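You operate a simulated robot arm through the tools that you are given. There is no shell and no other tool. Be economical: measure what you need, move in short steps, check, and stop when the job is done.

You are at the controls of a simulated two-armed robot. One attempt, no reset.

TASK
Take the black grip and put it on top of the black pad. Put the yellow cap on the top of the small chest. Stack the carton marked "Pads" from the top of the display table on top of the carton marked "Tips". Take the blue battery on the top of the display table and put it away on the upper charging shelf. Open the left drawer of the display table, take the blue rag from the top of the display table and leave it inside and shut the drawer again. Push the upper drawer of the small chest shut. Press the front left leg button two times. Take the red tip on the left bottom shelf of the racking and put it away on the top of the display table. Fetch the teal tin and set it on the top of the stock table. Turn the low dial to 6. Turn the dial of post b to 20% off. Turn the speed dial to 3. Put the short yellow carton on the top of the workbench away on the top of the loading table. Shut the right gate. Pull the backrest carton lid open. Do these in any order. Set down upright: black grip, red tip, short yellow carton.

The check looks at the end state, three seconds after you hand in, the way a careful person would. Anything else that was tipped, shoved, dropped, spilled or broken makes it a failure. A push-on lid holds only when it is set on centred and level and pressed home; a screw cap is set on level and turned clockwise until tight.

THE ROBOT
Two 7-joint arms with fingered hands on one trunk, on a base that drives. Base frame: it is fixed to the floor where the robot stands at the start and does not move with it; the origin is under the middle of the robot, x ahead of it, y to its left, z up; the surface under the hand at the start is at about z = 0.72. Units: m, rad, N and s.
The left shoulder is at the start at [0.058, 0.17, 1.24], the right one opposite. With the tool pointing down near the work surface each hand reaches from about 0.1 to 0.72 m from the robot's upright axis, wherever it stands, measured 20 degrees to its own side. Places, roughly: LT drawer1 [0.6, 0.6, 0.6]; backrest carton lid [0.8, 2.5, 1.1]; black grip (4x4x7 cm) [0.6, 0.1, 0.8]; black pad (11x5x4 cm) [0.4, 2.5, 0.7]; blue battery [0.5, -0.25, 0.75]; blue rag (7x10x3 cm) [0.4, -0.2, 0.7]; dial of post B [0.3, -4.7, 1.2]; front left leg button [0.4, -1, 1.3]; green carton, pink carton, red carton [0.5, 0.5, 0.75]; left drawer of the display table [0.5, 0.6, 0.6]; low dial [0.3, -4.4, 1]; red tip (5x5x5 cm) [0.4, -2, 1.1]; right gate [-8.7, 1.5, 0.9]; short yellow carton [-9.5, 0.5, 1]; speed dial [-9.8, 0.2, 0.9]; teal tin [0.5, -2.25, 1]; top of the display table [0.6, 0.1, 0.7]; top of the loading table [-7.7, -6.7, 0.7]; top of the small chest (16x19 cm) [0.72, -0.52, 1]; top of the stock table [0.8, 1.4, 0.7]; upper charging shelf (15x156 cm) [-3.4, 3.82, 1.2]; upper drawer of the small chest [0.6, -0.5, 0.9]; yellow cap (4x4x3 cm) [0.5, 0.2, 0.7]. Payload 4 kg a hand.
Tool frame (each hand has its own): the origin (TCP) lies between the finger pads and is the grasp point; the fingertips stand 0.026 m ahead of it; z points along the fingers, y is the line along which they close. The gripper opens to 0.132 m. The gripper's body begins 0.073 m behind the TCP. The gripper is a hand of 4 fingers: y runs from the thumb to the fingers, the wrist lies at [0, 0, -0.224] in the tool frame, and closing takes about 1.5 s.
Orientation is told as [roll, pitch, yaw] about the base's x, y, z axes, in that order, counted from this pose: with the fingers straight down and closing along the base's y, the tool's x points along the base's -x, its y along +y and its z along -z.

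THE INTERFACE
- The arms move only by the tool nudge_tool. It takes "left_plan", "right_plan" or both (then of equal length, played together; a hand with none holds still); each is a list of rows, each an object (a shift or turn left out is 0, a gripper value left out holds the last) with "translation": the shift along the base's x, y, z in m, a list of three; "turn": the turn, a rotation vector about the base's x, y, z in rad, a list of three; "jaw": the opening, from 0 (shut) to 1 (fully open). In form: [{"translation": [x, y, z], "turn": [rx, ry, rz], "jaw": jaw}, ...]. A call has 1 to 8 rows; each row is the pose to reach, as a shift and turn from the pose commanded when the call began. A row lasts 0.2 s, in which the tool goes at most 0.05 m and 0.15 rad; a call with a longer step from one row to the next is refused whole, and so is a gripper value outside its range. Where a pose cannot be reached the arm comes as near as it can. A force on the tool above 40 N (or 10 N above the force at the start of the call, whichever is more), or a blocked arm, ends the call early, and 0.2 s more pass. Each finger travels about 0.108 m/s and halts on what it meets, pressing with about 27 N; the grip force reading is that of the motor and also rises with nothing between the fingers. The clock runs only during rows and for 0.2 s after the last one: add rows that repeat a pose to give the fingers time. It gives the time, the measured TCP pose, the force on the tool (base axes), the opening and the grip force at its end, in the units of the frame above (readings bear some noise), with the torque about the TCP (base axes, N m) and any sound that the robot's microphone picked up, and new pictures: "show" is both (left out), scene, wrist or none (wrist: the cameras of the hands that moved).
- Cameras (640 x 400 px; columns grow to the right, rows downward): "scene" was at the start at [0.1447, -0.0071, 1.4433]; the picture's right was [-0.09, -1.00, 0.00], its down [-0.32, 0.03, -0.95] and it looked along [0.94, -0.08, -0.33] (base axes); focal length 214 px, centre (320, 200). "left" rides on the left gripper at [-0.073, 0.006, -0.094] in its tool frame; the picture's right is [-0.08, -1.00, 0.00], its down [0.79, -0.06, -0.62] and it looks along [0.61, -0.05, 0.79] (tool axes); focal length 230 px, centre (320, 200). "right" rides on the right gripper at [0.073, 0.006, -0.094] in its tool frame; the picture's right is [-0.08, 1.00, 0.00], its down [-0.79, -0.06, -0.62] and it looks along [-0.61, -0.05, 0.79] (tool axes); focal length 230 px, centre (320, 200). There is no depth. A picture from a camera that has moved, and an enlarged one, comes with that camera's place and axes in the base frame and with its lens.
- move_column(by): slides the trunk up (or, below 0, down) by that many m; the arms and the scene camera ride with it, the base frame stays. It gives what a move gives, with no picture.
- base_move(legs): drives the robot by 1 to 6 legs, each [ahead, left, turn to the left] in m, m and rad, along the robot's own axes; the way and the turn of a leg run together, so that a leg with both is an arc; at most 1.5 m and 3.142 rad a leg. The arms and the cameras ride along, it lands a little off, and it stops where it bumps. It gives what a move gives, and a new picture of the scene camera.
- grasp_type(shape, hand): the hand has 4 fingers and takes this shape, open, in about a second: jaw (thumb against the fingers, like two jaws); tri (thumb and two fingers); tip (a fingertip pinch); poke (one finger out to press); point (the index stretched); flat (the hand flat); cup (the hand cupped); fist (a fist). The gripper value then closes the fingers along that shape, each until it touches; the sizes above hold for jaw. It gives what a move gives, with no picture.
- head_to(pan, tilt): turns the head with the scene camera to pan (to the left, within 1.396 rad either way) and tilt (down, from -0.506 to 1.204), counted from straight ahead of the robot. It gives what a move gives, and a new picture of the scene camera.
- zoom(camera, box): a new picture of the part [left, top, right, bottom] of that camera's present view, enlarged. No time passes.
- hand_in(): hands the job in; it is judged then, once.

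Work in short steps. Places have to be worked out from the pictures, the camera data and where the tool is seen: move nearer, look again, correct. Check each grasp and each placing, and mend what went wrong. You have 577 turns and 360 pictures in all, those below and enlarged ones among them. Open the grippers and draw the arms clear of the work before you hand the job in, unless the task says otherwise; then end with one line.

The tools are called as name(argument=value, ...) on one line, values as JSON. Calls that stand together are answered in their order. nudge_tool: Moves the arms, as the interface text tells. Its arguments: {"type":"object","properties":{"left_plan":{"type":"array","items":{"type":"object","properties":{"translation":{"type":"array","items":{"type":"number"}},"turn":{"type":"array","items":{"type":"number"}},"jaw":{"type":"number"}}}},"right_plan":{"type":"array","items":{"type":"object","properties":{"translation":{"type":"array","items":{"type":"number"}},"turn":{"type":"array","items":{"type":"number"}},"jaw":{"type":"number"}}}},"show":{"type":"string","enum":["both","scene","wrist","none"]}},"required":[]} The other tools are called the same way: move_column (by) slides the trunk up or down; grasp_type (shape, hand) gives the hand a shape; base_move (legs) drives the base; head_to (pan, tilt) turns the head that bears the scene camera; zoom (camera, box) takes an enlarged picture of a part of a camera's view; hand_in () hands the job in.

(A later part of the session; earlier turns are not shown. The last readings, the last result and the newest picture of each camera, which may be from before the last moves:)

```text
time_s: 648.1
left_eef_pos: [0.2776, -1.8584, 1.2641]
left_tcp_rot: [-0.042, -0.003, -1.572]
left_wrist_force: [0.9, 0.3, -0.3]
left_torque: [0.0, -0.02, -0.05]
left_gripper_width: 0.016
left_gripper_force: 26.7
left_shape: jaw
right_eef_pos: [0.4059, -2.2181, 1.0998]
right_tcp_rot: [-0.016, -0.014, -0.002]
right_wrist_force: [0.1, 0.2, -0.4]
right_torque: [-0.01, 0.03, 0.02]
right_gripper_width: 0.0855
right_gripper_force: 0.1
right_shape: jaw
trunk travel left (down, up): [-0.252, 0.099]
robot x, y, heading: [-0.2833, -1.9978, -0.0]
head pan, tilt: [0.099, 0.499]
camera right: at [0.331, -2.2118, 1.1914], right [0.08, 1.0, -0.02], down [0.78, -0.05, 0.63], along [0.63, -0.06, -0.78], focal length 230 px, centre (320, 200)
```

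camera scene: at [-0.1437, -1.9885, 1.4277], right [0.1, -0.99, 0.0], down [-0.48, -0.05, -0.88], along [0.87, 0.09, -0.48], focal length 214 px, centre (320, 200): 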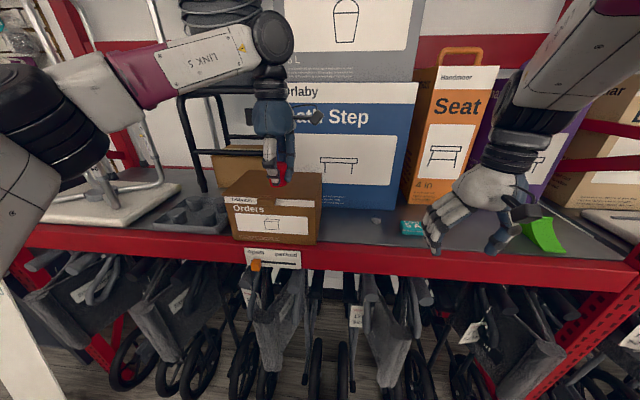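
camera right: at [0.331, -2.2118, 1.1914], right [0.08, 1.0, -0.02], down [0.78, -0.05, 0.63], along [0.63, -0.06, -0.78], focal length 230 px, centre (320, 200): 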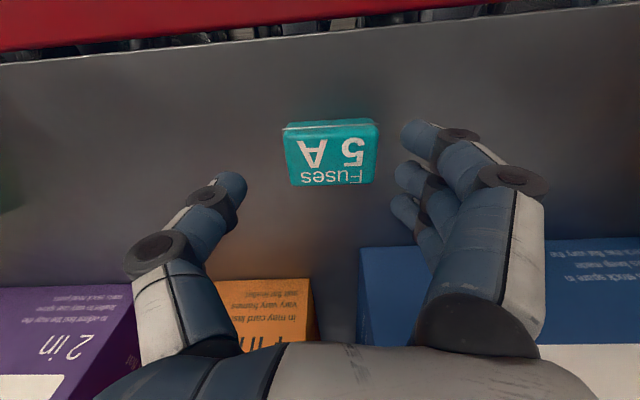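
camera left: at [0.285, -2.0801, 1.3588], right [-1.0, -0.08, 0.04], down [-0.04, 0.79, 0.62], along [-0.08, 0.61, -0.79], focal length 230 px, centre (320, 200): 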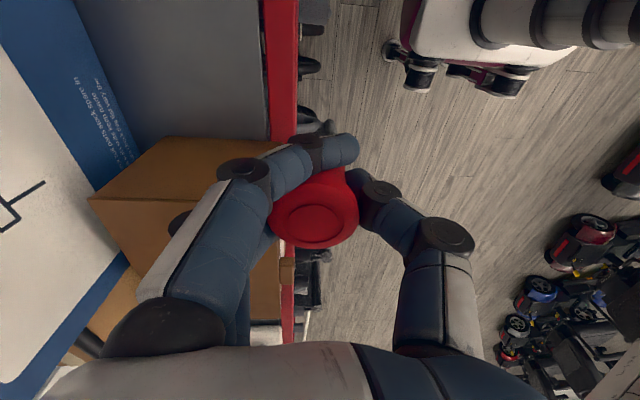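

nudge_tool(right_plan=[{"translation": [-0.003, 0.005, -0.02]}, {"translation": [-0.003, 0.005, -0.038]}, {"translation": [-0.003, 0.005, -0.041], "jaw": 0.4}, {"translation": [-0.003, 0.005, -0.041], "jaw": 0.3}, {"translation": [-0.003, 0.005, -0.041], "jaw": 0.25}, {"translation": [-0.003, 0.005, -0.041], "jaw": 0.25}], show="wrist")

```text
time_s: 649.5
left_eef_pos: [0.2739, -1.8568, 1.2649]
left_tcp_rot: [-0.039, -0.001, -1.574]
left_wrist_force: [0.3, 0.4, -0.2]
left_torque: [0.0, 0.04, 0.01]
left_gripper_width: 0.0157
left_gripper_force: 26.8
left_shape: jaw
right_eef_pos: [0.4004, -2.2312, 1.0563]
right_tcp_rot: [-0.018, -0.011, -0.032]
right_wrist_force: [10.0, -1.1, 35.7]
right_torque: [1.23, -0.63, -0.36]
right_gripper_width: 0.0507
right_gripper_force: 26.9
right_shape: jaw
trunk travel left (down, up): [-0.252, 0.099]
robot x, y, heading: [-0.2882, -1.9972, 0.002]
head pan, tilt: [0.099, 0.499]
camera right: at [0.3257, -2.2214, 1.1488], right [0.11, 0.99, -0.01], down [0.78, -0.08, 0.63], along [0.62, -0.08, -0.78], focal length 230 px, centre (320, 200)
```

right: 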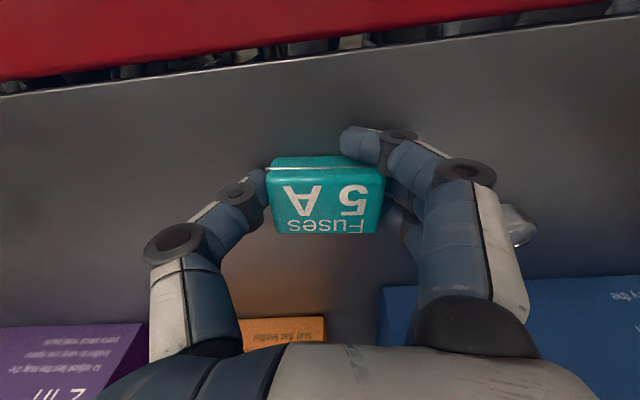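

Gripped. Lift straight up.

nudge_tool(right_plan=[{"translation": [0, 0, 0.03]}, {"translation": [0, 0, 0.07]}, {"translation": [0, 0, 0.11]}, {"translation": [-0.04, 0, 0.13]}, {"translation": [-0.08, 0, 0.14]}, {"translation": [-0.12, 0, 0.15]}, {"translation": [-0.16, 0, 0.15]}], show="both")

```text
time_s: 651.1
left_eef_pos: [0.275, -1.8563, 1.2657]
left_tcp_rot: [-0.041, -0.003, -1.574]
left_wrist_force: [-0.3, 0.2, 0.1]
left_torque: [-0.01, 0.01, 0.01]
left_gripper_width: 0.0157
left_gripper_force: 27.0
left_shape: jaw
right_eef_pos: [0.2391, -2.2116, 1.2019]
right_tcp_rot: [0.035, 0.007, -0.01]
right_wrist_force: [-0.7, 0.3, 0.1]
right_torque: [-0.01, -0.01, -0.03]
right_gripper_width: 0.0502
right_gripper_force: 26.7
right_shape: jaw
trunk travel left (down, up): [-0.252, 0.099]
robot x, y, heading: [-0.2837, -2.0, 0.003]
head pan, tilt: [0.099, 0.499]
camera scene: at [-0.145, -1.9885, 1.4279], right [0.1, -0.99, 0.0], down [-0.48, -0.05, -0.88], along [0.87, 0.09, -0.48], focal length 214 px, centre (320, 200)
camera right: at [0.1659, -2.2088, 1.2951], right [0.09, 1.0, 0.03], down [0.79, -0.09, 0.61], along [0.61, -0.03, -0.79], focal length 230 px, centre (320, 200)
```

scene: 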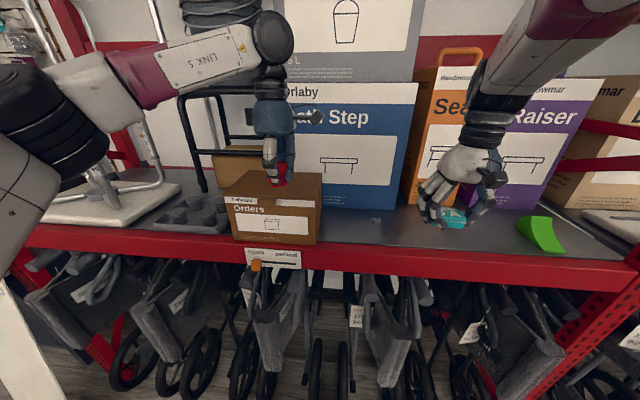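
right: 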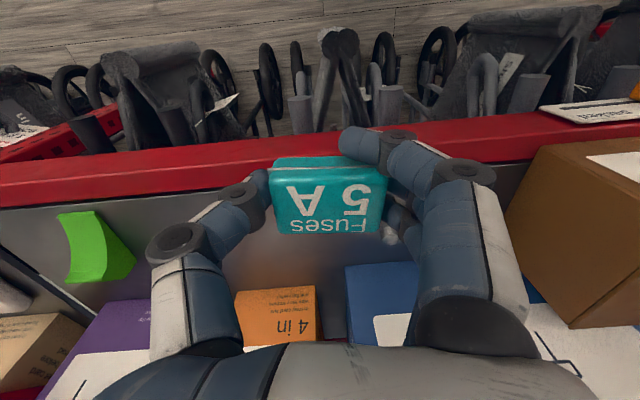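

Both items held. Back off and drive to the display table.

base_move(legs=[[-0.32, 0, 0], [0, 1.45, 0], [0, 0.2, 0]])

head_to(pan=0.0, tilt=0.6)

```text
time_s: 667.8
left_eef_pos: [-0.073, -0.1807, 1.265]
left_tcp_rot: [-0.039, -0.002, -1.547]
left_wrist_force: [-0.4, 0.0, 1.0]
left_torque: [-0.02, 0.0, -0.01]
left_gripper_width: 0.0157
left_gripper_force: 26.8
left_shape: jaw
right_eef_pos: [-0.0976, -0.5325, 1.2067]
right_tcp_rot: [0.037, -0.003, 0.022]
right_wrist_force: [0.7, 0.2, 0.0]
right_torque: [-0.01, 0.01, -0.01]
right_gripper_width: 0.0498
right_gripper_force: 27.5
right_shape: jaw
trunk travel left (down, up): [-0.252, 0.099]
robot x, y, heading: [-0.6329, -0.3332, 0.027]
head pan, tilt: [0.099, 0.499]
camera scene: at [-0.4886, -0.3229, 1.4277], right [0.13, -0.99, 0.0], down [-0.47, -0.06, -0.88], along [0.87, 0.11, -0.48], focal length 214 px, centre (320, 200)
```

scene: 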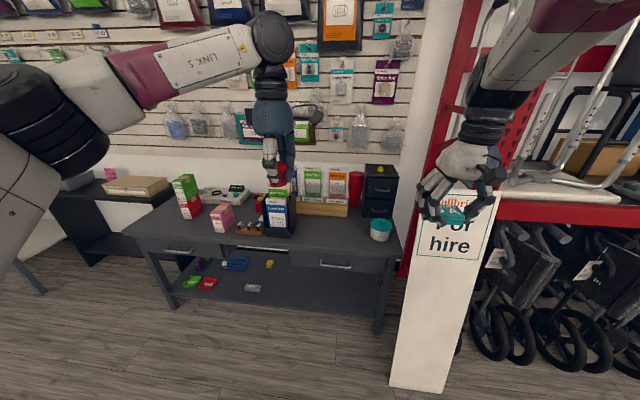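

```text
time_s: 668.4
left_eef_pos: [-0.0734, -0.1811, 1.2633]
left_tcp_rot: [-0.041, -0.001, -1.547]
left_wrist_force: [0.2, -0.7, 0.1]
left_torque: [0.01, 0.01, -0.04]
left_gripper_width: 0.016
left_gripper_force: 27.3
left_shape: jaw
right_eef_pos: [-0.0983, -0.5358, 1.2062]
right_tcp_rot: [0.044, -0.005, 0.016]
right_wrist_force: [0.0, -0.5, -1.0]
right_torque: [0.02, 0.02, -0.01]
right_gripper_width: 0.05
right_gripper_force: 27.2
right_shape: jaw
trunk travel left (down, up): [-0.252, 0.099]
robot x, y, heading: [-0.631, -0.3373, 0.024]
head pan, tilt: [0.0, 0.6]
camera scene: at [-0.4905, -0.3324, 1.4187], right [0.03, -1.0, 0.0], down [-0.56, -0.01, -0.83], along [0.82, 0.02, -0.56], focal length 214 px, centre (320, 200)
```

scene: 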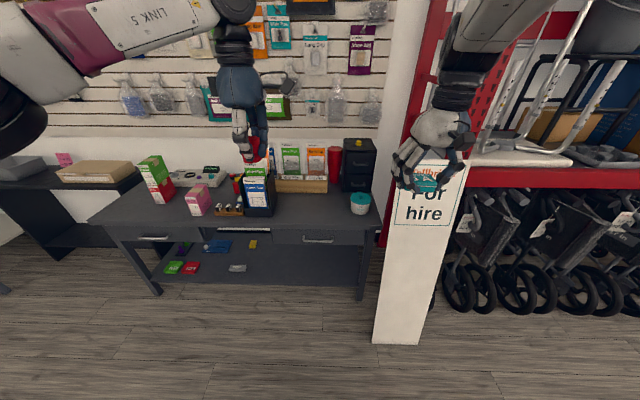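

Drive forward to the table.

base_move(legs=[[0.42, 0.03, -0.025]])

nudge_tool(left_plan=[{"translation": [0.04, 0, -0.02]}, {"translation": [0.08, 0, -0.05]}, {"translation": [0.1, 0, -0.09]}], show="both")

```text
time_s: 671.0
left_eef_pos: [0.3429, -0.1605, 1.2642]
left_tcp_rot: [-0.041, -0.003, -1.571]
left_wrist_force: [-0.1, -0.2, -0.7]
left_torque: [0.01, -0.03, 0.01]
left_gripper_width: 0.0156
left_gripper_force: 27.2
left_shape: jaw
right_eef_pos: [0.3089, -0.5132, 1.2069]
right_tcp_rot: [0.043, -0.003, -0.006]
right_wrist_force: [-0.3, -0.1, -0.9]
right_torque: [-0.01, -0.01, -0.02]
right_gripper_width: 0.0502
right_gripper_force: 27.1
right_shape: jaw
trunk travel left (down, up): [-0.252, 0.099]
robot x, y, heading: [-0.2189, -0.303, -0.002]
head pan, tilt: [0.0, 0.6]
camera scene: at [-0.0789, -0.3005, 1.4186], right [0.0, -1.0, 0.0], down [-0.57, 0.0, -0.82], along [0.82, 0.0, -0.57], focal length 214 px, centre (320, 200)
```

scene: 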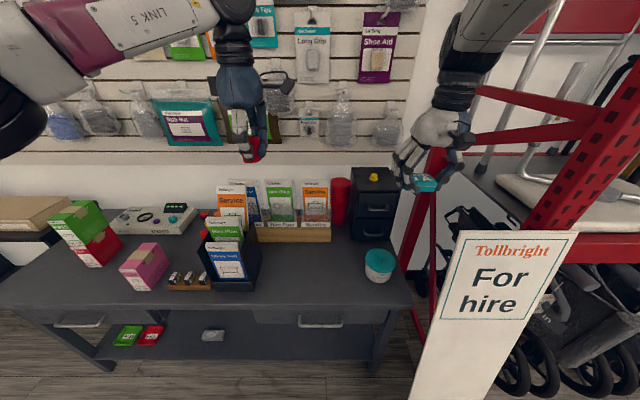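

```text
time_s: 671.8
left_eef_pos: [0.4458, -0.1595, 1.1743]
left_tcp_rot: [-0.041, -0.001, -1.572]
left_wrist_force: [0.9, -0.1, -0.5]
left_torque: [0.01, 0.02, 0.03]
left_gripper_width: 0.0158
left_gripper_force: 27.1
left_shape: jaw
right_eef_pos: [0.3102, -0.5128, 1.2059]
right_tcp_rot: [0.045, -0.004, -0.009]
right_wrist_force: [0.1, 0.3, -1.0]
right_torque: [0.03, 0.03, 0.01]
right_gripper_width: 0.0502
right_gripper_force: 26.9
right_shape: jaw
trunk travel left (down, up): [-0.252, 0.099]
robot x, y, heading: [-0.2144, -0.3007, 0.001]
head pan, tilt: [0.0, 0.6]
camera scene: at [-0.0785, -0.3005, 1.4185], right [0.0, -1.0, 0.0], down [-0.57, 0.0, -0.82], along [0.82, 0.0, -0.57], focal length 214 px, centre (320, 200)
camera left: at [0.4554, -0.2331, 1.2683], right [-1.0, -0.08, 0.04], down [-0.04, 0.79, 0.62], along [-0.08, 0.61, -0.79], focal length 230 px, centre (320, 200)
```

scene: 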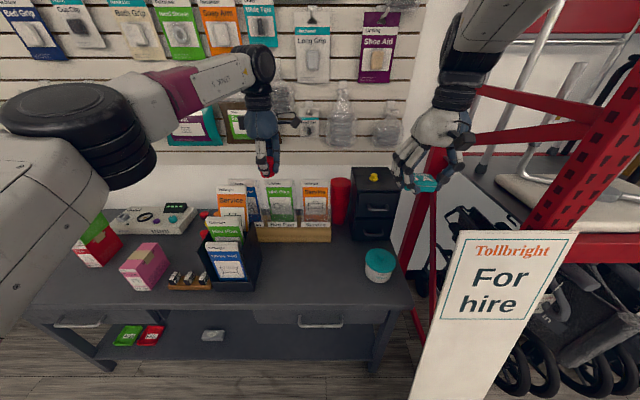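
left: 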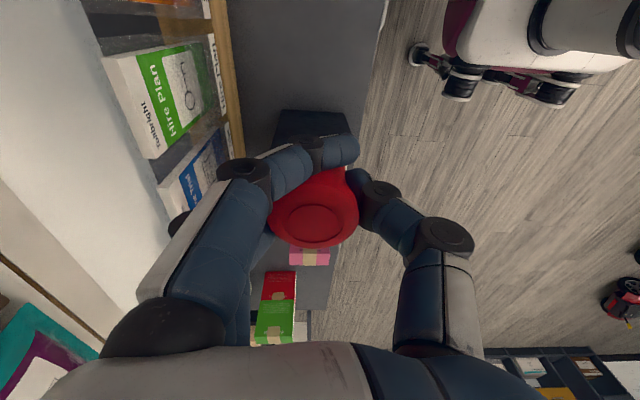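

Free area is around (0.45, −0.27). Move there and lower.

nudge_tool(left_plan=[{"translation": [0, -0.03, -0.03]}, {"translation": [0, -0.06, -0.06]}, {"translation": [0, -0.09, -0.09]}, {"translation": [0, -0.11, -0.13]}, {"translation": [0, -0.11, -0.175]}, {"translation": [0, -0.11, -0.22]}, {"translation": [0, -0.11, -0.265]}, {"translation": [0, -0.11, -0.31]}], show="both")

```text
time_s: 673.6
left_eef_pos: [0.4406, -0.2667, 0.8655]
left_tcp_rot: [-0.041, -0.001, -1.571]
left_wrist_force: [0.5, -0.4, 0.6]
left_torque: [0.03, -0.02, 0.0]
left_gripper_width: 0.0156
left_gripper_force: 26.9
left_shape: jaw
right_eef_pos: [0.3092, -0.5144, 1.2062]
right_tcp_rot: [0.044, -0.003, -0.009]
right_wrist_force: [0.6, -0.6, -1.0]
right_torque: [0.01, 0.03, 0.04]
right_gripper_width: 0.05
right_gripper_force: 27.0
right_shape: jaw
trunk travel left (down, up): [-0.252, 0.099]
robot x, y, heading: [-0.2192, -0.3042, 0.001]
head pan, tilt: [0.0, 0.6]
camera scene: at [-0.0793, -0.3011, 1.4186], right [0.0, -1.0, 0.0], down [-0.57, 0.0, -0.82], along [0.82, 0.0, -0.57], focal length 214 px, centre (320, 200)
camera left: at [0.4499, -0.3402, 0.9601], right [-1.0, -0.08, 0.04], down [-0.04, 0.78, 0.62], along [-0.08, 0.61, -0.78], focal length 230 px, centre (320, 200)
```

scene: 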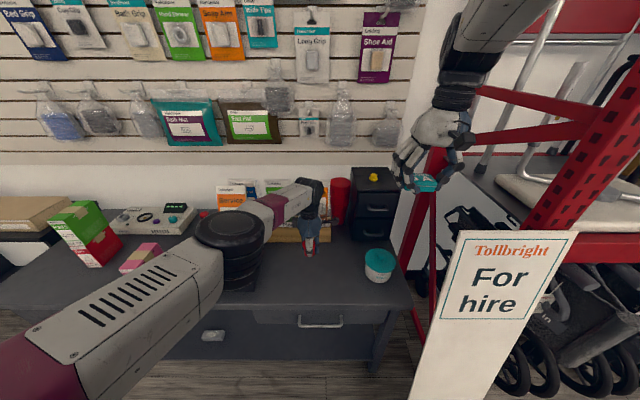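
left: 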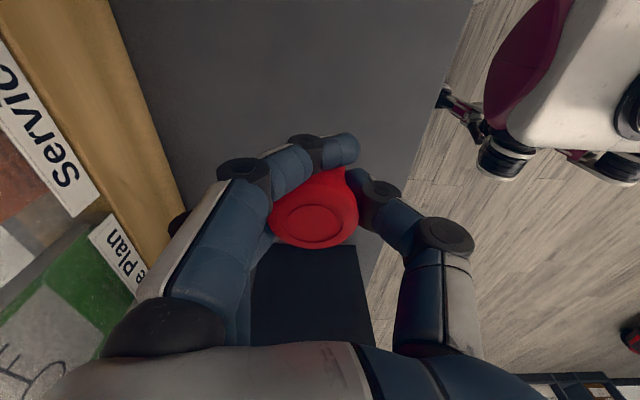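

Lower to the table slowly.

nudge_tool(left_plan=[{"translation": [0, 0, -0.04]}, {"translation": [0, 0, -0.08]}, {"translation": [0, 0, -0.1]}, {"translation": [0, 0, -0.108]}], show="none")

zoom(camera="scene", box=[190, 160, 350, 290])

```text
time_s: 674.6
left_eef_pos: [0.412, -0.256, 0.7754]
left_tcp_rot: [-0.039, -0.002, -1.57]
left_wrist_force: [0.3, -0.3, -0.9]
left_torque: [-0.04, -0.02, 0.0]
left_gripper_width: 0.0153
left_gripper_force: 26.8
left_shape: jaw
left hand out of reach, approached as far as the arm can: row 1, 2, 3, 4
right_eef_pos: [0.3077, -0.5134, 1.2062]
right_tcp_rot: [0.045, -0.004, -0.01]
right_wrist_force: [-0.2, 0.3, -0.7]
right_torque: [-0.01, -0.03, 0.0]
right_gripper_width: 0.0501
right_gripper_force: 26.8
right_shape: jaw
trunk travel left (down, up): [-0.252, 0.099]
robot x, y, heading: [-0.2202, -0.3041, 0.003]
head pan, tilt: [0.0, 0.6]
```

```text
3.08 times, centred on (270, 225) of scene
camera zoom: at [-0.0795, -0.3007, 1.4187], right [0.0, -1.0, 0.0], down [-0.56, 0.0, -0.83], along [0.83, 0.0, -0.56], focal length 660 px, centre (474, 123)
```

zoom: 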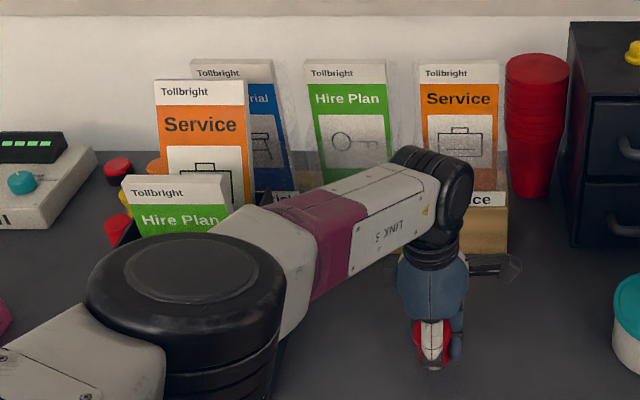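

move_column(by=-0.015)

move_column(by=-0.006)

```text
time_s: 675.2
left_eef_pos: [0.4131, -0.2592, 0.7613]
left_tcp_rot: [-0.038, 0.0, -1.573]
left_wrist_force: [-0.2, -0.8, 0.0]
left_torque: [-0.02, 0.02, -0.02]
left_gripper_width: 0.0159
left_gripper_force: 27.2
left_shape: jaw
right_eef_pos: [0.3073, -0.5291, 1.191]
right_tcp_rot: [0.106, 0.003, -0.046]
right_wrist_force: [-1.0, 0.2, 0.2]
right_torque: [0.03, 0.0, 0.01]
right_gripper_width: 0.0499
right_gripper_force: 27.1
right_shape: jaw
trunk travel left (down, up): [-0.237, 0.114]
robot x, y, heading: [-0.2206, -0.3, 0.003]
head pan, tilt: [0.0, 0.6]
```

```text
time_s: 675.8
left_eef_pos: [0.4141, -0.2572, 0.7538]
left_tcp_rot: [-0.04, -0.002, -1.571]
left_wrist_force: [-0.6, 1.0, 3.0]
left_torque: [0.08, -0.04, 0.0]
left_gripper_width: 0.0155
left_gripper_force: 26.7
left_shape: jaw
right_eef_pos: [0.3087, -0.5293, 1.1826]
right_tcp_rot: [0.104, 0.008, -0.047]
right_wrist_force: [0.2, -0.5, -1.3]
right_torque: [0.01, -0.01, -0.01]
right_gripper_width: 0.05
right_gripper_force: 27.2
right_shape: jaw
trunk travel left (down, up): [-0.231, 0.12]
robot x, y, heading: [-0.2187, -0.3013, -0.002]
head pan, tilt: [0.0, 0.6]
```

Contact at z≈0.754 as expected. Release and rise.

nudge_tool(left_plan=[{"jaw": 0.25}, {"jaw": 0.4}, {"jaw": 0.55}, {"jaw": 0.6}], show="wrist")

move_column(by=0.05)

nudge_tool(left_plan=[{"translation": [0.0, 0, 0.045]}, {"translation": [0.0, 0, 0.09]}, {"translation": [0.0, 0, 0.135]}, {"translation": [0.0, 0, 0.18]}, {"translation": [0.0, 0.0, 0.225]}, {"translation": [-0.02, 0.02, 0.26]}, {"translation": [-0.05, 0.04, 0.29]}], show="both")

```text
time_s: 676.8
left_eef_pos: [0.4135, -0.2576, 0.7533]
left_tcp_rot: [-0.042, 0.0, -1.57]
left_wrist_force: [-0.2, -0.3, 0.4]
left_torque: [-0.03, -0.02, -0.02]
left_gripper_width: 0.0785
left_gripper_force: 0.1
left_shape: jaw
right_eef_pos: [0.3087, -0.5261, 1.188]
right_tcp_rot: [0.109, -0.001, -0.042]
right_wrist_force: [-0.8, 0.2, -1.0]
right_torque: [-0.03, -0.01, 0.0]
right_gripper_width: 0.05
right_gripper_force: 26.8
right_shape: jaw
trunk travel left (down, up): [-0.231, 0.12]
robot x, y, heading: [-0.218, -0.3003, 0.004]
head pan, tilt: [0.0, 0.6]
camera left: at [0.4235, -0.3313, 0.8474], right [-1.0, -0.08, 0.04], down [-0.04, 0.79, 0.62], along [-0.08, 0.61, -0.79], focal length 230 px, centre (320, 200)
```

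left: 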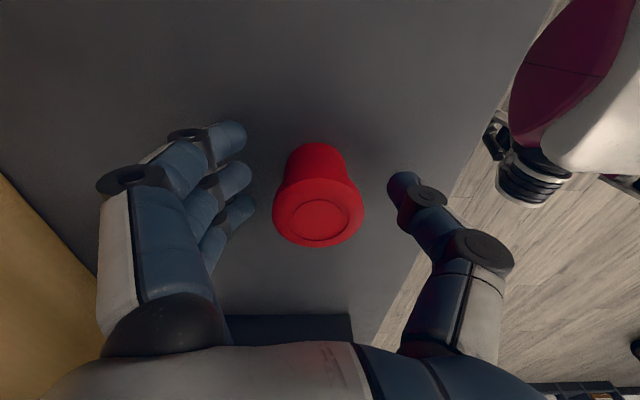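

```text
time_s: 677.7
left_eef_pos: [0.4169, -0.2579, 0.8135]
left_tcp_rot: [-0.023, -0.003, -1.57]
left_wrist_force: [-0.4, -1.1, 0.3]
left_torque: [-0.02, 0.02, 0.0]
left_gripper_width: 0.0785
left_gripper_force: 0.0
left_shape: jaw
right_eef_pos: [0.3089, -0.5265, 1.2413]
right_tcp_rot: [0.11, -0.012, -0.043]
right_wrist_force: [-0.6, 0.1, -0.7]
right_torque: [0.01, 0.01, -0.01]
right_gripper_width: 0.0502
right_gripper_force: 26.6
right_shape: jaw
trunk travel left (down, up): [-0.281, 0.07]
robot x, y, heading: [-0.2191, -0.3004, 0.002]
head pan, tilt: [0.0, 0.6]
```

```text
time_s: 679.3
left_eef_pos: [0.3646, -0.2198, 1.1069]
left_tcp_rot: [-0.02, -0.002, -1.572]
left_wrist_force: [-0.5, -0.4, -0.8]
left_torque: [0.01, 0.02, -0.01]
left_gripper_width: 0.0786
left_gripper_force: 0.0
left_shape: jaw
right_eef_pos: [0.3089, -0.5289, 1.238]
right_tcp_rot: [0.104, 0.0, -0.045]
right_wrist_force: [1.2, -0.4, 0.1]
right_torque: [-0.02, -0.01, -0.03]
right_gripper_width: 0.0499
right_gripper_force: 27.2
right_shape: jaw
trunk travel left (down, up): [-0.281, 0.07]
robot x, y, heading: [-0.2226, -0.3031, -0.002]
head pan, tilt: [0.0, 0.6]
camera scene: at [-0.0877, -0.3, 1.4484], right [0.0, -1.0, 0.0], down [-0.56, 0.0, -0.83], along [0.83, 0.0, -0.56], focal length 214 px, centre (320, 200)
camera left: at [0.3713, -0.2921, 1.2015], right [-1.0, -0.08, 0.02], down [-0.05, 0.79, 0.62], along [-0.06, 0.61, -0.79], focal length 230 px, centre (320, 200)
```

scene: 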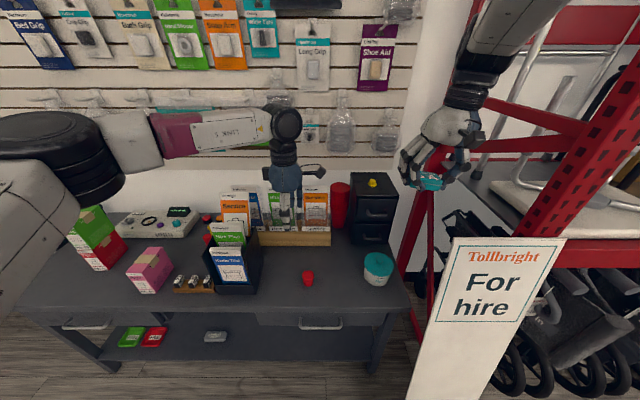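
left: 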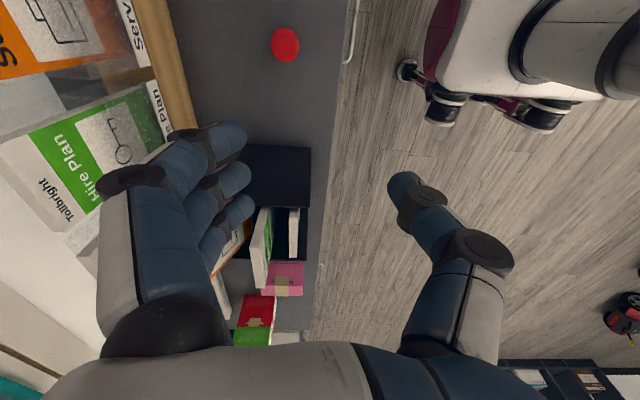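

Red tip is upright on the table. Next the leg button on the racking: back off and move right, passing behind the sign board.

base_move(legs=[[-0.5, 0, 0], [0, -1.0, 0]])

head_to(pan=0.1, tilt=0.2)

```text
time_s: 690.8
left_eef_pos: [-0.1475, -1.207, 1.1068]
left_tcp_rot: [-0.02, -0.002, -1.588]
left_wrist_force: [0.1, -0.5, -0.6]
left_torque: [0.01, 0.02, 0.01]
left_gripper_width: 0.0786
left_gripper_force: 0.1
left_shape: jaw
right_eef_pos: [-0.2087, -1.5151, 1.2371]
right_tcp_rot: [0.107, -0.003, -0.059]
right_wrist_force: [-0.1, 0.3, -1.1]
right_torque: [0.0, -0.02, 0.0]
right_gripper_width: 0.0502
right_gripper_force: 26.5
right_shape: jaw
trunk travel left (down, up): [-0.281, 0.07]
robot x, y, heading: [-0.7318, -1.2825, -0.013]
head pan, tilt: [0.0, 0.6]
camera scene: at [-0.6001, -1.2811, 1.4482], right [-0.01, -1.0, 0.0], down [-0.56, 0.01, -0.83], along [0.82, -0.01, -0.56], focal length 214 px, centre (320, 200)
```

scene: 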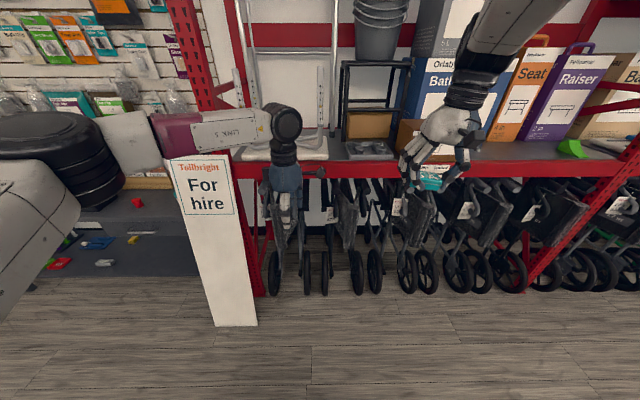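

```text
time_s: 691.6
left_eef_pos: [-0.1479, -1.208, 1.106]
left_tcp_rot: [-0.021, -0.001, -1.587]
left_wrist_force: [0.5, -0.4, 0.4]
left_torque: [0.0, 0.02, 0.0]
left_gripper_width: 0.0787
left_gripper_force: 0.0
left_shape: jaw
right_eef_pos: [-0.209, -1.5174, 1.2375]
right_tcp_rot: [0.113, -0.002, -0.065]
right_wrist_force: [0.7, -0.7, -0.9]
right_torque: [0.01, 0.05, -0.02]
right_gripper_width: 0.0501
right_gripper_force: 26.9
right_shape: jaw
trunk travel left (down, up): [-0.281, 0.07]
robot x, y, heading: [-0.7343, -1.2788, -0.01]
head pan, tilt: [0.099, 0.201]
camera scene: at [-0.5956, -1.2718, 1.4849], right [0.09, -1.0, 0.0], down [-0.2, -0.02, -0.98], along [0.98, 0.08, -0.2], focal length 214 px, centre (320, 200)
```

scene: 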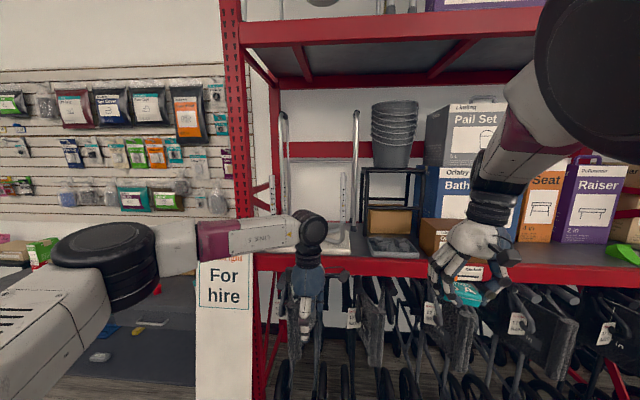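

zoom(camera="scene", box=[240, 95, 380, 265])

```text
2.35 times, centred on (310, 180) of scene
camera zoom: at [-0.5956, -1.2718, 1.4849], right [0.09, -1.0, 0.0], down [-0.2, -0.02, -0.98], along [0.98, 0.08, -0.2], focal length 505 px, centre (344, 247)
```

zoom: 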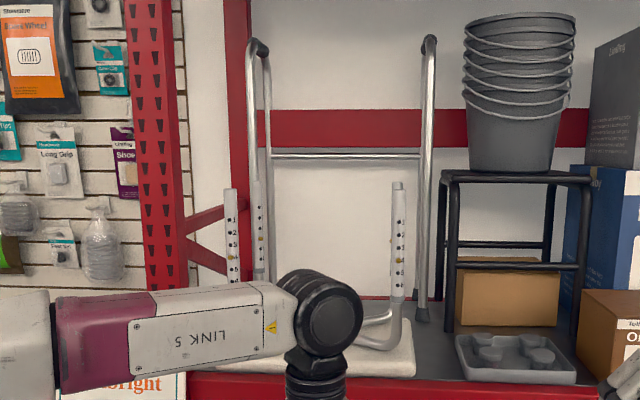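

The upturned stool's front-left leg is at y≈−0.98. Zoom closer on it.

zoom(camera="scene", box=[275, 165, 315, 230])

```text
6.15 times, centred on (295, 198) of scene
camera zoom: at [-0.5956, -1.2718, 1.4849], right [0.09, -1.0, 0.0], down [-0.2, -0.02, -0.98], along [0.98, 0.08, -0.2], focal length 1320 px, centre (474, 215)
```

zoom: 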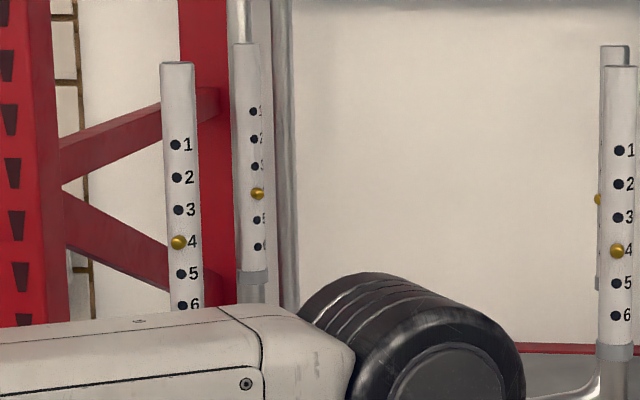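

Brass button sits at hole 4 on that leg, at about (0.36, −0.968, 1.265). Turn the left hand forward, in "poke" shape.

nudge_tool(left_plan=[{"turn": [0, 0, 0.14], "translation": [0, 0, 0.02]}, {"turn": [0, 0, 0.28], "translation": [0, 0, 0.04]}, {"turn": [0, 0, 0.42], "translation": [0, 0.02, 0.06]}, {"turn": [0, 0, 0.56], "translation": [0, 0.04, 0.08]}, {"turn": [0, 0, 0.7], "translation": [0, 0.06, 0.1]}, {"turn": [0, 0, 0.84], "translation": [0, 0.08, 0.12]}, {"turn": [0, 0, 0.98], "translation": [0, 0.1, 0.12]}, {"turn": [0, 0, 1.12], "translation": [0, 0.12, 0.12]}], show="none")

nudge_tool(left_plan=[{"turn": [0, 0, 0.15]}, {"turn": [0, 0, 0.3]}, {"turn": [0, 0, 0.45]}], show="none")

grasp_type(hand="left", shape="poke")

nudge_tool(left_plan=[{"turn": [0, -0.14, 0], "translation": [0.02, 0, 0]}, {"turn": [0, -0.28, 0], "translation": [0.04, 0, 0]}, {"turn": [0, -0.42, 0], "translation": [0.07, 0, 0]}, {"turn": [0, -0.56, 0], "translation": [0.1, 0, 0]}, {"turn": [0, -0.7, 0], "translation": [0.13, 0, 0]}, {"turn": [0, -0.84, 0], "translation": [0.16, 0, 0]}, {"turn": [0, -0.98, 0], "translation": [0.19, 0, 0]}, {"turn": [0, -1.12, 0], "translation": [0.22, 0, 0]}], show="none")

nudge_tool(left_plan=[{"turn": [0, -0.14, 0], "translation": [0.03, 0, 0]}, {"turn": [0, -0.28, 0], "translation": [0.06, 0, 0]}, {"turn": [0, -0.42, 0], "translation": [0.1, 0, 0]}, {"turn": [0, -0.45, 0], "translation": [0.13, 0, 0]}], show="both")

```text
time_s: 693.4
left_eef_pos: [-0.1478, -1.0872, 1.226]
left_tcp_rot: [-0.022, -0.001, -0.464]
left_wrist_force: [0.6, 0.2, -0.3]
left_torque: [0.0, 0.02, -0.01]
left_gripper_width: 0.0787
left_gripper_force: 0.1
left_shape: jaw
right_eef_pos: [-0.2084, -1.516, 1.2371]
right_tcp_rot: [0.113, -0.002, -0.065]
right_wrist_force: [0.2, -0.3, -1.5]
right_torque: [-0.01, 0.01, -0.01]
right_gripper_width: 0.0499
right_gripper_force: 27.2
right_shape: jaw
trunk travel left (down, up): [-0.281, 0.07]
robot x, y, heading: [-0.7325, -1.2801, -0.014]
head pan, tilt: [0.099, 0.201]
```

```text
time_s: 694.2
left_eef_pos: [-0.1472, -1.0881, 1.2262]
left_tcp_rot: [-0.022, -0.002, -0.016]
left_wrist_force: [-0.5, 0.7, -1.1]
left_torque: [-0.01, -0.02, 0.04]
left_gripper_width: 0.0788
left_gripper_force: 0.0
left_shape: jaw
right_eef_pos: [-0.2079, -1.5171, 1.2371]
right_tcp_rot: [0.113, 0.0, -0.066]
right_wrist_force: [0.3, -0.1, -0.8]
right_torque: [0.0, -0.02, 0.0]
right_gripper_width: 0.05
right_gripper_force: 26.6
right_shape: jaw
trunk travel left (down, up): [-0.281, 0.07]
robot x, y, heading: [-0.735, -1.2799, -0.014]
head pan, tilt: [0.099, 0.201]
```

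```text
time_s: 695.1
left_eef_pos: [-0.1471, -1.087, 1.2255]
left_tcp_rot: [-0.021, -0.001, -0.017]
left_wrist_force: [1.0, 0.0, -0.8]
left_torque: [0.02, -0.02, 0.03]
left_gripper_width: 0.0
left_gripper_force: 0.0
left_shape: poke
right_eef_pos: [-0.2084, -1.5169, 1.2368]
right_tcp_rot: [0.114, -0.001, -0.065]
right_wrist_force: [0.2, 0.0, -1.0]
right_torque: [-0.04, 0.0, 0.03]
right_gripper_width: 0.05
right_gripper_force: 26.7
right_shape: jaw
trunk travel left (down, up): [-0.281, 0.07]
robot x, y, heading: [-0.7339, -1.2803, -0.014]
head pan, tilt: [0.099, 0.201]
```

```text
time_s: 696.9
left_eef_pos: [0.0713, -1.0876, 1.2229]
left_tcp_rot: [0.013, -1.122, -0.038]
left_wrist_force: [0.0, 1.1, 0.7]
left_torque: [-0.01, 0.02, 0.01]
left_gripper_width: 0.0
left_gripper_force: 0.0
left_shape: poke
right_eef_pos: [-0.2077, -1.5172, 1.2367]
right_tcp_rot: [0.114, -0.002, -0.064]
right_wrist_force: [-0.8, -0.5, -0.7]
right_torque: [-0.02, 0.03, 0.01]
right_gripper_width: 0.0498
right_gripper_force: 26.7
right_shape: jaw
trunk travel left (down, up): [-0.281, 0.07]
robot x, y, heading: [-0.7325, -1.2788, -0.016]
head pan, tilt: [0.099, 0.201]
```

```text
time_s: 697.9
left_eef_pos: [0.201, -1.0886, 1.2248]
left_tcp_rot: [1.489, -1.554, -1.512]
left_wrist_force: [0.2, 0.0, 0.2]
left_torque: [0.01, 0.03, -0.02]
left_gripper_width: 0.0
left_gripper_force: 0.2
left_shape: poke
right_eef_pos: [-0.2077, -1.5175, 1.2372]
right_tcp_rot: [0.113, -0.001, -0.064]
right_wrist_force: [-0.4, -0.6, -0.7]
right_torque: [-0.01, 0.01, 0.03]
right_gripper_width: 0.0499
right_gripper_force: 26.4
right_shape: jaw
trunk travel left (down, up): [-0.281, 0.07]
robot x, y, heading: [-0.7328, -1.2795, -0.009]
head pan, tilt: [0.099, 0.201]
camera scene: at [-0.5953, -1.2732, 1.485], right [0.09, -1.0, 0.0], down [-0.2, -0.02, -0.98], along [0.98, 0.08, -0.2], focal length 214 px, centre (320, 200)
camera left: at [0.108, -1.0814, 1.2985], right [-0.02, -1.0, 0.06], down [-0.62, -0.03, -0.78], along [0.79, -0.05, -0.62], focal length 230 px, centre (320, 200)
```

scene: 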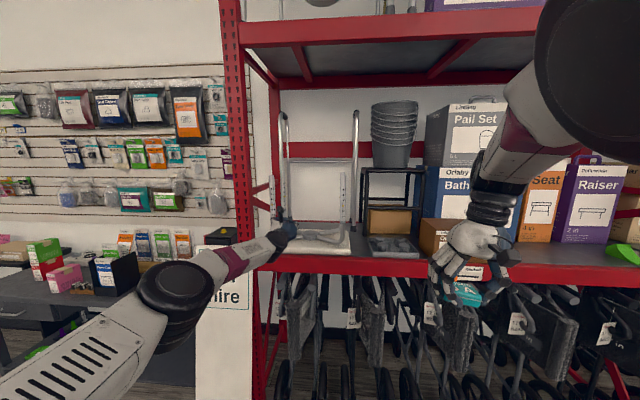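
left: 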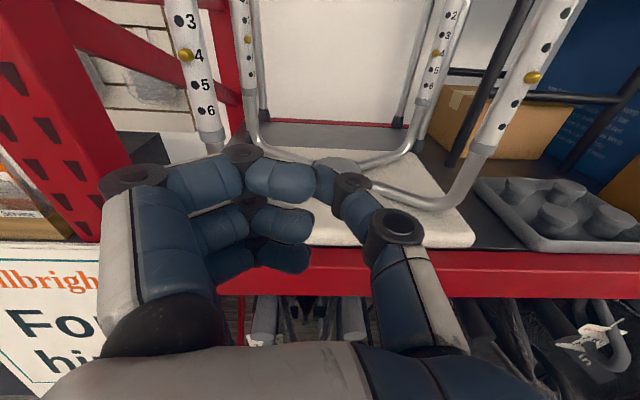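

Try opening the poke shape to see which finger extends.

nudge_tool(left_plan=[{"jaw": 0.5}, {"jaw": 1.0}, {"jaw": 1.0}, {"jaw": 1.0}, {"jaw": 1.0}], show="wrist")

```text
time_s: 699.1
left_eef_pos: [0.2003, -1.0869, 1.2266]
left_tcp_rot: [1.553, -1.553, -1.572]
left_wrist_force: [0.3, 0.1, 1.0]
left_torque: [-0.02, 0.0, 0.03]
left_gripper_width: 0.0
left_gripper_force: 0.0
left_shape: poke
right_eef_pos: [-0.2085, -1.5169, 1.2374]
right_tcp_rot: [0.114, -0.003, -0.065]
right_wrist_force: [0.4, -0.9, -1.3]
right_torque: [-0.01, 0.02, 0.02]
right_gripper_width: 0.0499
right_gripper_force: 27.3
right_shape: jaw
trunk travel left (down, up): [-0.281, 0.07]
robot x, y, heading: [-0.7321, -1.2775, -0.017]
head pan, tilt: [0.099, 0.201]
camera left: at [0.1077, -1.0799, 1.2994], right [-0.02, -1.0, 0.06], down [-0.62, -0.03, -0.79], along [0.79, -0.05, -0.62], focal length 230 px, centre (320, 200)
```

left: 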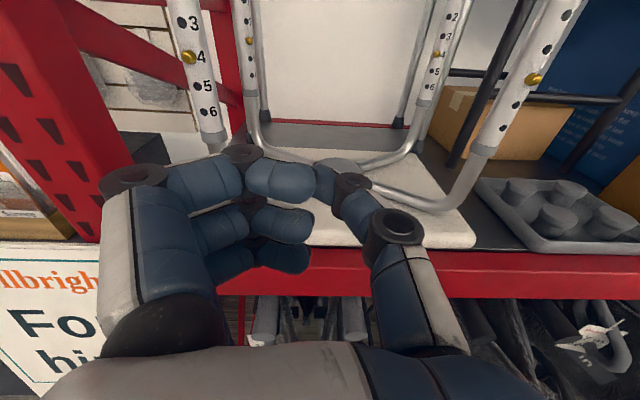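

I'll press with the index fingertip in the open jaw shape, hand tilted down slightly so the index leads.

grasp_type(hand="left", shape="jaw")

nudge_tool(left_plan=[{"jaw": 0.6, "turn": [0, 0.1, 0], "translation": [-0.02, 0.03, 0.005]}, {"jaw": 0.6, "turn": [0, 0.2, 0], "translation": [-0.03, 0.06, 0.01]}, {"jaw": 0.6, "turn": [0, 0.2, 0], "translation": [-0.03, 0.082, 0.012]}, {"jaw": 0.6, "turn": [0, 0.2, 0], "translation": [-0.03, 0.082, 0.012]}], show="wrist")

```text
time_s: 700.0
left_eef_pos: [0.201, -1.0852, 1.225]
left_tcp_rot: [1.55, -1.553, -1.57]
left_wrist_force: [0.1, 0.3, -0.3]
left_torque: [-0.02, 0.02, 0.01]
left_gripper_width: 0.1318
left_gripper_force: 0.1
left_shape: jaw
right_eef_pos: [-0.2074, -1.5162, 1.2375]
right_tcp_rot: [0.114, -0.001, -0.065]
right_wrist_force: [-0.4, 0.4, -0.4]
right_torque: [-0.03, 0.03, -0.02]
right_gripper_width: 0.05
right_gripper_force: 27.0
right_shape: jaw
trunk travel left (down, up): [-0.281, 0.07]
robot x, y, heading: [-0.7316, -1.2787, -0.013]
head pan, tilt: [0.099, 0.201]
```

```text
time_s: 701.0
left_eef_pos: [0.1717, -1.0056, 1.2387]
left_tcp_rot: [0.066, -1.37, -0.088]
left_wrist_force: [0.0, -0.6, 0.3]
left_torque: [0.01, -0.04, 0.04]
left_gripper_width: 0.0798
left_gripper_force: 0.1
left_shape: jaw
right_eef_pos: [-0.2081, -1.517, 1.2369]
right_tcp_rot: [0.116, -0.001, -0.065]
right_wrist_force: [-0.4, -0.7, -0.8]
right_torque: [0.03, 0.01, 0.0]
right_gripper_width: 0.0501
right_gripper_force: 27.1
right_shape: jaw
trunk travel left (down, up): [-0.281, 0.07]
robot x, y, heading: [-0.7332, -1.2822, -0.014]
head pan, tilt: [0.099, 0.201]
camera left: at [0.0952, -0.999, 1.3297], right [-0.01, -1.0, 0.06], down [-0.76, -0.03, -0.65], along [0.65, -0.05, -0.76], focal length 230 px, centre (320, 200)
```

left: 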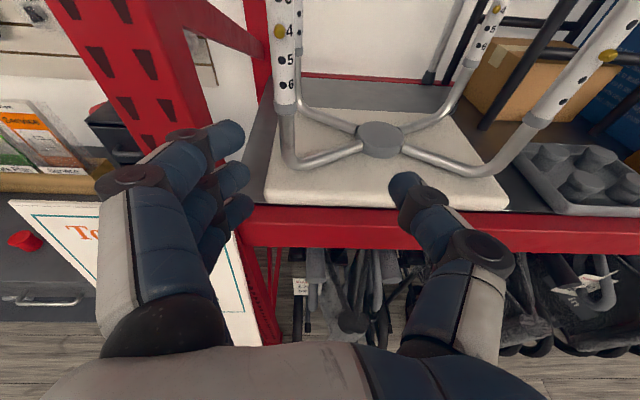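

Aligned in y; raise 8 mm and drive forward 0.12 m.

nudge_tool(left_plan=[{"translation": [0, 0, 0.008]}], show="none")

base_move(legs=[[0.12, 0, 0.01]])

zoom(camera="left", box=[0, 0, 640, 400])

```text
time_s: 701.4
left_eef_pos: [0.172, -1.0055, 1.2467]
left_tcp_rot: [0.063, -1.371, -0.084]
left_wrist_force: [-0.5, 0.5, -0.1]
left_torque: [0.0, -0.01, 0.0]
left_gripper_width: 0.0798
left_gripper_force: 0.0
left_shape: jaw
right_eef_pos: [-0.2093, -1.517, 1.2368]
right_tcp_rot: [0.113, -0.002, -0.064]
right_wrist_force: [-0.2, 0.8, -0.9]
right_torque: [0.01, 0.01, 0.01]
right_gripper_width: 0.0499
right_gripper_force: 27.4
right_shape: jaw
trunk travel left (down, up): [-0.281, 0.07]
robot x, y, heading: [-0.7331, -1.2792, -0.012]
head pan, tilt: [0.099, 0.201]
```

```text
time_s: 702.7
left_eef_pos: [0.29, -0.9976, 1.247]
left_tcp_rot: [0.062, -1.369, -0.077]
left_wrist_force: [0.0, -0.7, -1.2]
left_torque: [0.01, -0.05, 0.0]
left_gripper_width: 0.08
left_gripper_force: 0.0
left_shape: jaw
right_eef_pos: [-0.0869, -1.5133, 1.2359]
right_tcp_rot: [0.113, -0.001, -0.056]
right_wrist_force: [0.6, -0.6, -0.5]
right_torque: [-0.01, 0.02, 0.02]
right_gripper_width: 0.0499
right_gripper_force: 26.9
right_shape: jaw
trunk travel left (down, up): [-0.281, 0.07]
robot x, y, heading: [-0.6161, -1.2793, -0.008]
head pan, tilt: [0.099, 0.201]
camera scene: at [-0.4759, -1.2718, 1.485], right [0.09, -1.0, 0.0], down [-0.2, -0.02, -0.98], along [0.98, 0.09, -0.2], focal length 214 px, centre (320, 200)
```

scene: 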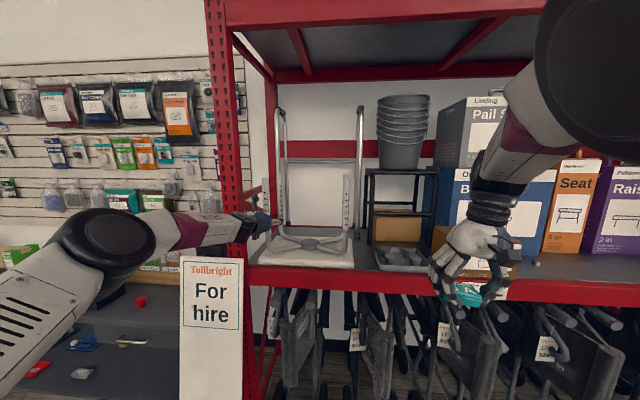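

```text
1.00 times, centred on (320, 200) of left (not enlarged: the box is as wide or as high as the picture)
camera zoom: at [0.2125, -0.992, 1.3369], right [0.0, -1.0, 0.06], down [-0.76, -0.04, -0.65], along [0.65, -0.05, -0.76], focal length 230 px, centre (320, 200)
```

zoom: 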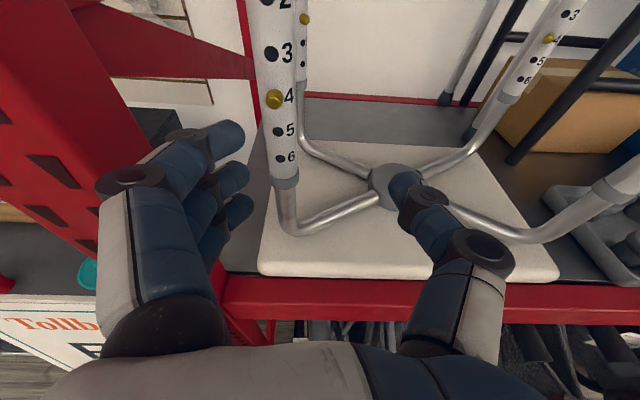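

Index tip is ~16 mm left of the button. Correct and advance.

nudge_tool(left_plan=[{"translation": [0, -0.015, 0.004]}, {"translation": [0.015, -0.015, 0.004]}], show="wrist")

zoom(camera="left", box=[180, 40, 380, 200])

```text
time_s: 703.3
left_eef_pos: [0.305, -1.0115, 1.2498]
left_tcp_rot: [0.063, -1.371, -0.076]
left_wrist_force: [0.5, 0.2, 0.3]
left_torque: [0.02, 0.0, -0.03]
left_gripper_width: 0.0796
left_gripper_force: 0.0
left_shape: jaw
right_eef_pos: [-0.0853, -1.5137, 1.2357]
right_tcp_rot: [0.116, 0.0, -0.055]
right_wrist_force: [-0.3, -0.1, -0.8]
right_torque: [-0.01, 0.04, 0.0]
right_gripper_width: 0.0495
right_gripper_force: 27.3
right_shape: jaw
trunk travel left (down, up): [-0.281, 0.07]
robot x, y, heading: [-0.6144, -1.2808, -0.007]
head pan, tilt: [0.099, 0.201]
camera left: at [0.2279, -1.0068, 1.3411], right [0.0, -1.0, 0.06], down [-0.76, -0.04, -0.65], along [0.65, -0.05, -0.76], focal length 230 px, centre (320, 200)
```

left: 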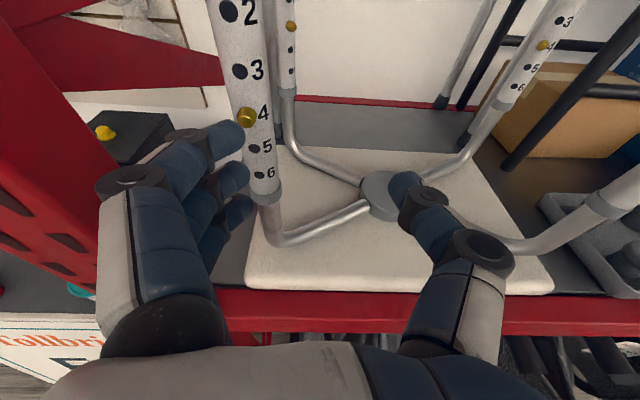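

```text
refused: no pictures are left
```

No pictures remain; I continue by readings. The index tip was at ≈(0.338, −0.967, 1.268), right in front of the button. Press forward in small steps, listening.

nudge_tool(left_plan=[{"translation": [0.008, -0.001, 0.001]}, {"translation": [0.014, -0.001, 0.001]}, {"translation": [0.02, -0.001, 0.001]}], show="none")

```text
time_s: 704.1
left_eef_pos: [0.3179, -1.0138, 1.2518]
left_tcp_rot: [0.056, -1.373, -0.072]
left_wrist_force: [-0.7, 0.9, 0.4]
left_torque: [0.02, -0.05, 0.12]
left_gripper_width: 0.0803
left_gripper_force: 0.2
left_shape: jaw
left hand out of reach, approached as far as the arm can: row 3
right_eef_pos: [-0.0876, -1.5135, 1.2367]
right_tcp_rot: [0.116, 0.001, -0.056]
right_wrist_force: [-0.1, -0.3, -0.3]
right_torque: [0.01, 0.03, 0.0]
right_gripper_width: 0.05
right_gripper_force: 26.9
right_shape: jaw
trunk travel left (down, up): [-0.281, 0.07]
robot x, y, heading: [-0.6134, -1.2821, -0.004]
head pan, tilt: [0.099, 0.201]
no pictures are left
```

The arm is at its reach limit; use small base moves forward.

base_move(legs=[[0.012, 0, 0]])

```text
time_s: 704.8
left_eef_pos: [0.3282, -1.0138, 1.2527]
left_tcp_rot: [0.066, -1.372, -0.079]
left_wrist_force: [-9.6, -0.1, 2.4]
left_torque: [0.07, -0.21, 0.48]
left_gripper_width: 0.0798
left_gripper_force: 0.0
left_shape: jaw
right_eef_pos: [-0.0782, -1.5136, 1.2383]
right_tcp_rot: [0.115, -0.003, -0.055]
right_wrist_force: [-0.6, 0.3, -1.6]
right_torque: [0.0, -0.03, 0.03]
right_gripper_width: 0.05
right_gripper_force: 27.0
right_shape: jaw
trunk travel left (down, up): [-0.281, 0.07]
robot x, y, heading: [-0.6056, -1.2827, -0.004]
head pan, tilt: [0.099, 0.201]
heard: click
```

Click heard. Retreat 4 cm and press a second time.

base_move(legs=[[-0.035, 0, 0]])

base_move(legs=[[0.025, 0, 0]])

```text
time_s: 705.7
left_eef_pos: [0.2945, -1.0125, 1.2515]
left_tcp_rot: [0.062, -1.374, -0.077]
left_wrist_force: [-0.2, 0.3, 0.5]
left_torque: [0.01, 0.04, 0.02]
left_gripper_width: 0.0798
left_gripper_force: 0.1
left_shape: jaw
right_eef_pos: [-0.1119, -1.5136, 1.2379]
right_tcp_rot: [0.116, 0.0, -0.058]
right_wrist_force: [-0.9, 0.4, -0.2]
right_torque: [-0.01, 0.0, -0.02]
right_gripper_width: 0.05
right_gripper_force: 26.3
right_shape: jaw
trunk travel left (down, up): [-0.281, 0.07]
robot x, y, heading: [-0.6385, -1.2815, -0.004]
head pan, tilt: [0.099, 0.201]
```

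```text
time_s: 706.5
left_eef_pos: [0.3216, -1.0132, 1.2517]
left_tcp_rot: [0.065, -1.369, -0.079]
left_wrist_force: [-6.8, -0.8, 2.4]
left_torque: [0.13, -0.2, 0.33]
left_gripper_width: 0.0793
left_gripper_force: 0.1
left_shape: jaw
right_eef_pos: [-0.0836, -1.5138, 1.2362]
right_tcp_rot: [0.116, 0.001, -0.058]
right_wrist_force: [0.8, -0.2, -1.3]
right_torque: [0.05, 0.07, 0.0]
right_gripper_width: 0.0499
right_gripper_force: 27.5
right_shape: jaw
trunk travel left (down, up): [-0.281, 0.07]
robot x, y, heading: [-0.6082, -1.2814, -0.001]
head pan, tilt: [0.099, 0.201]
heard: click
```

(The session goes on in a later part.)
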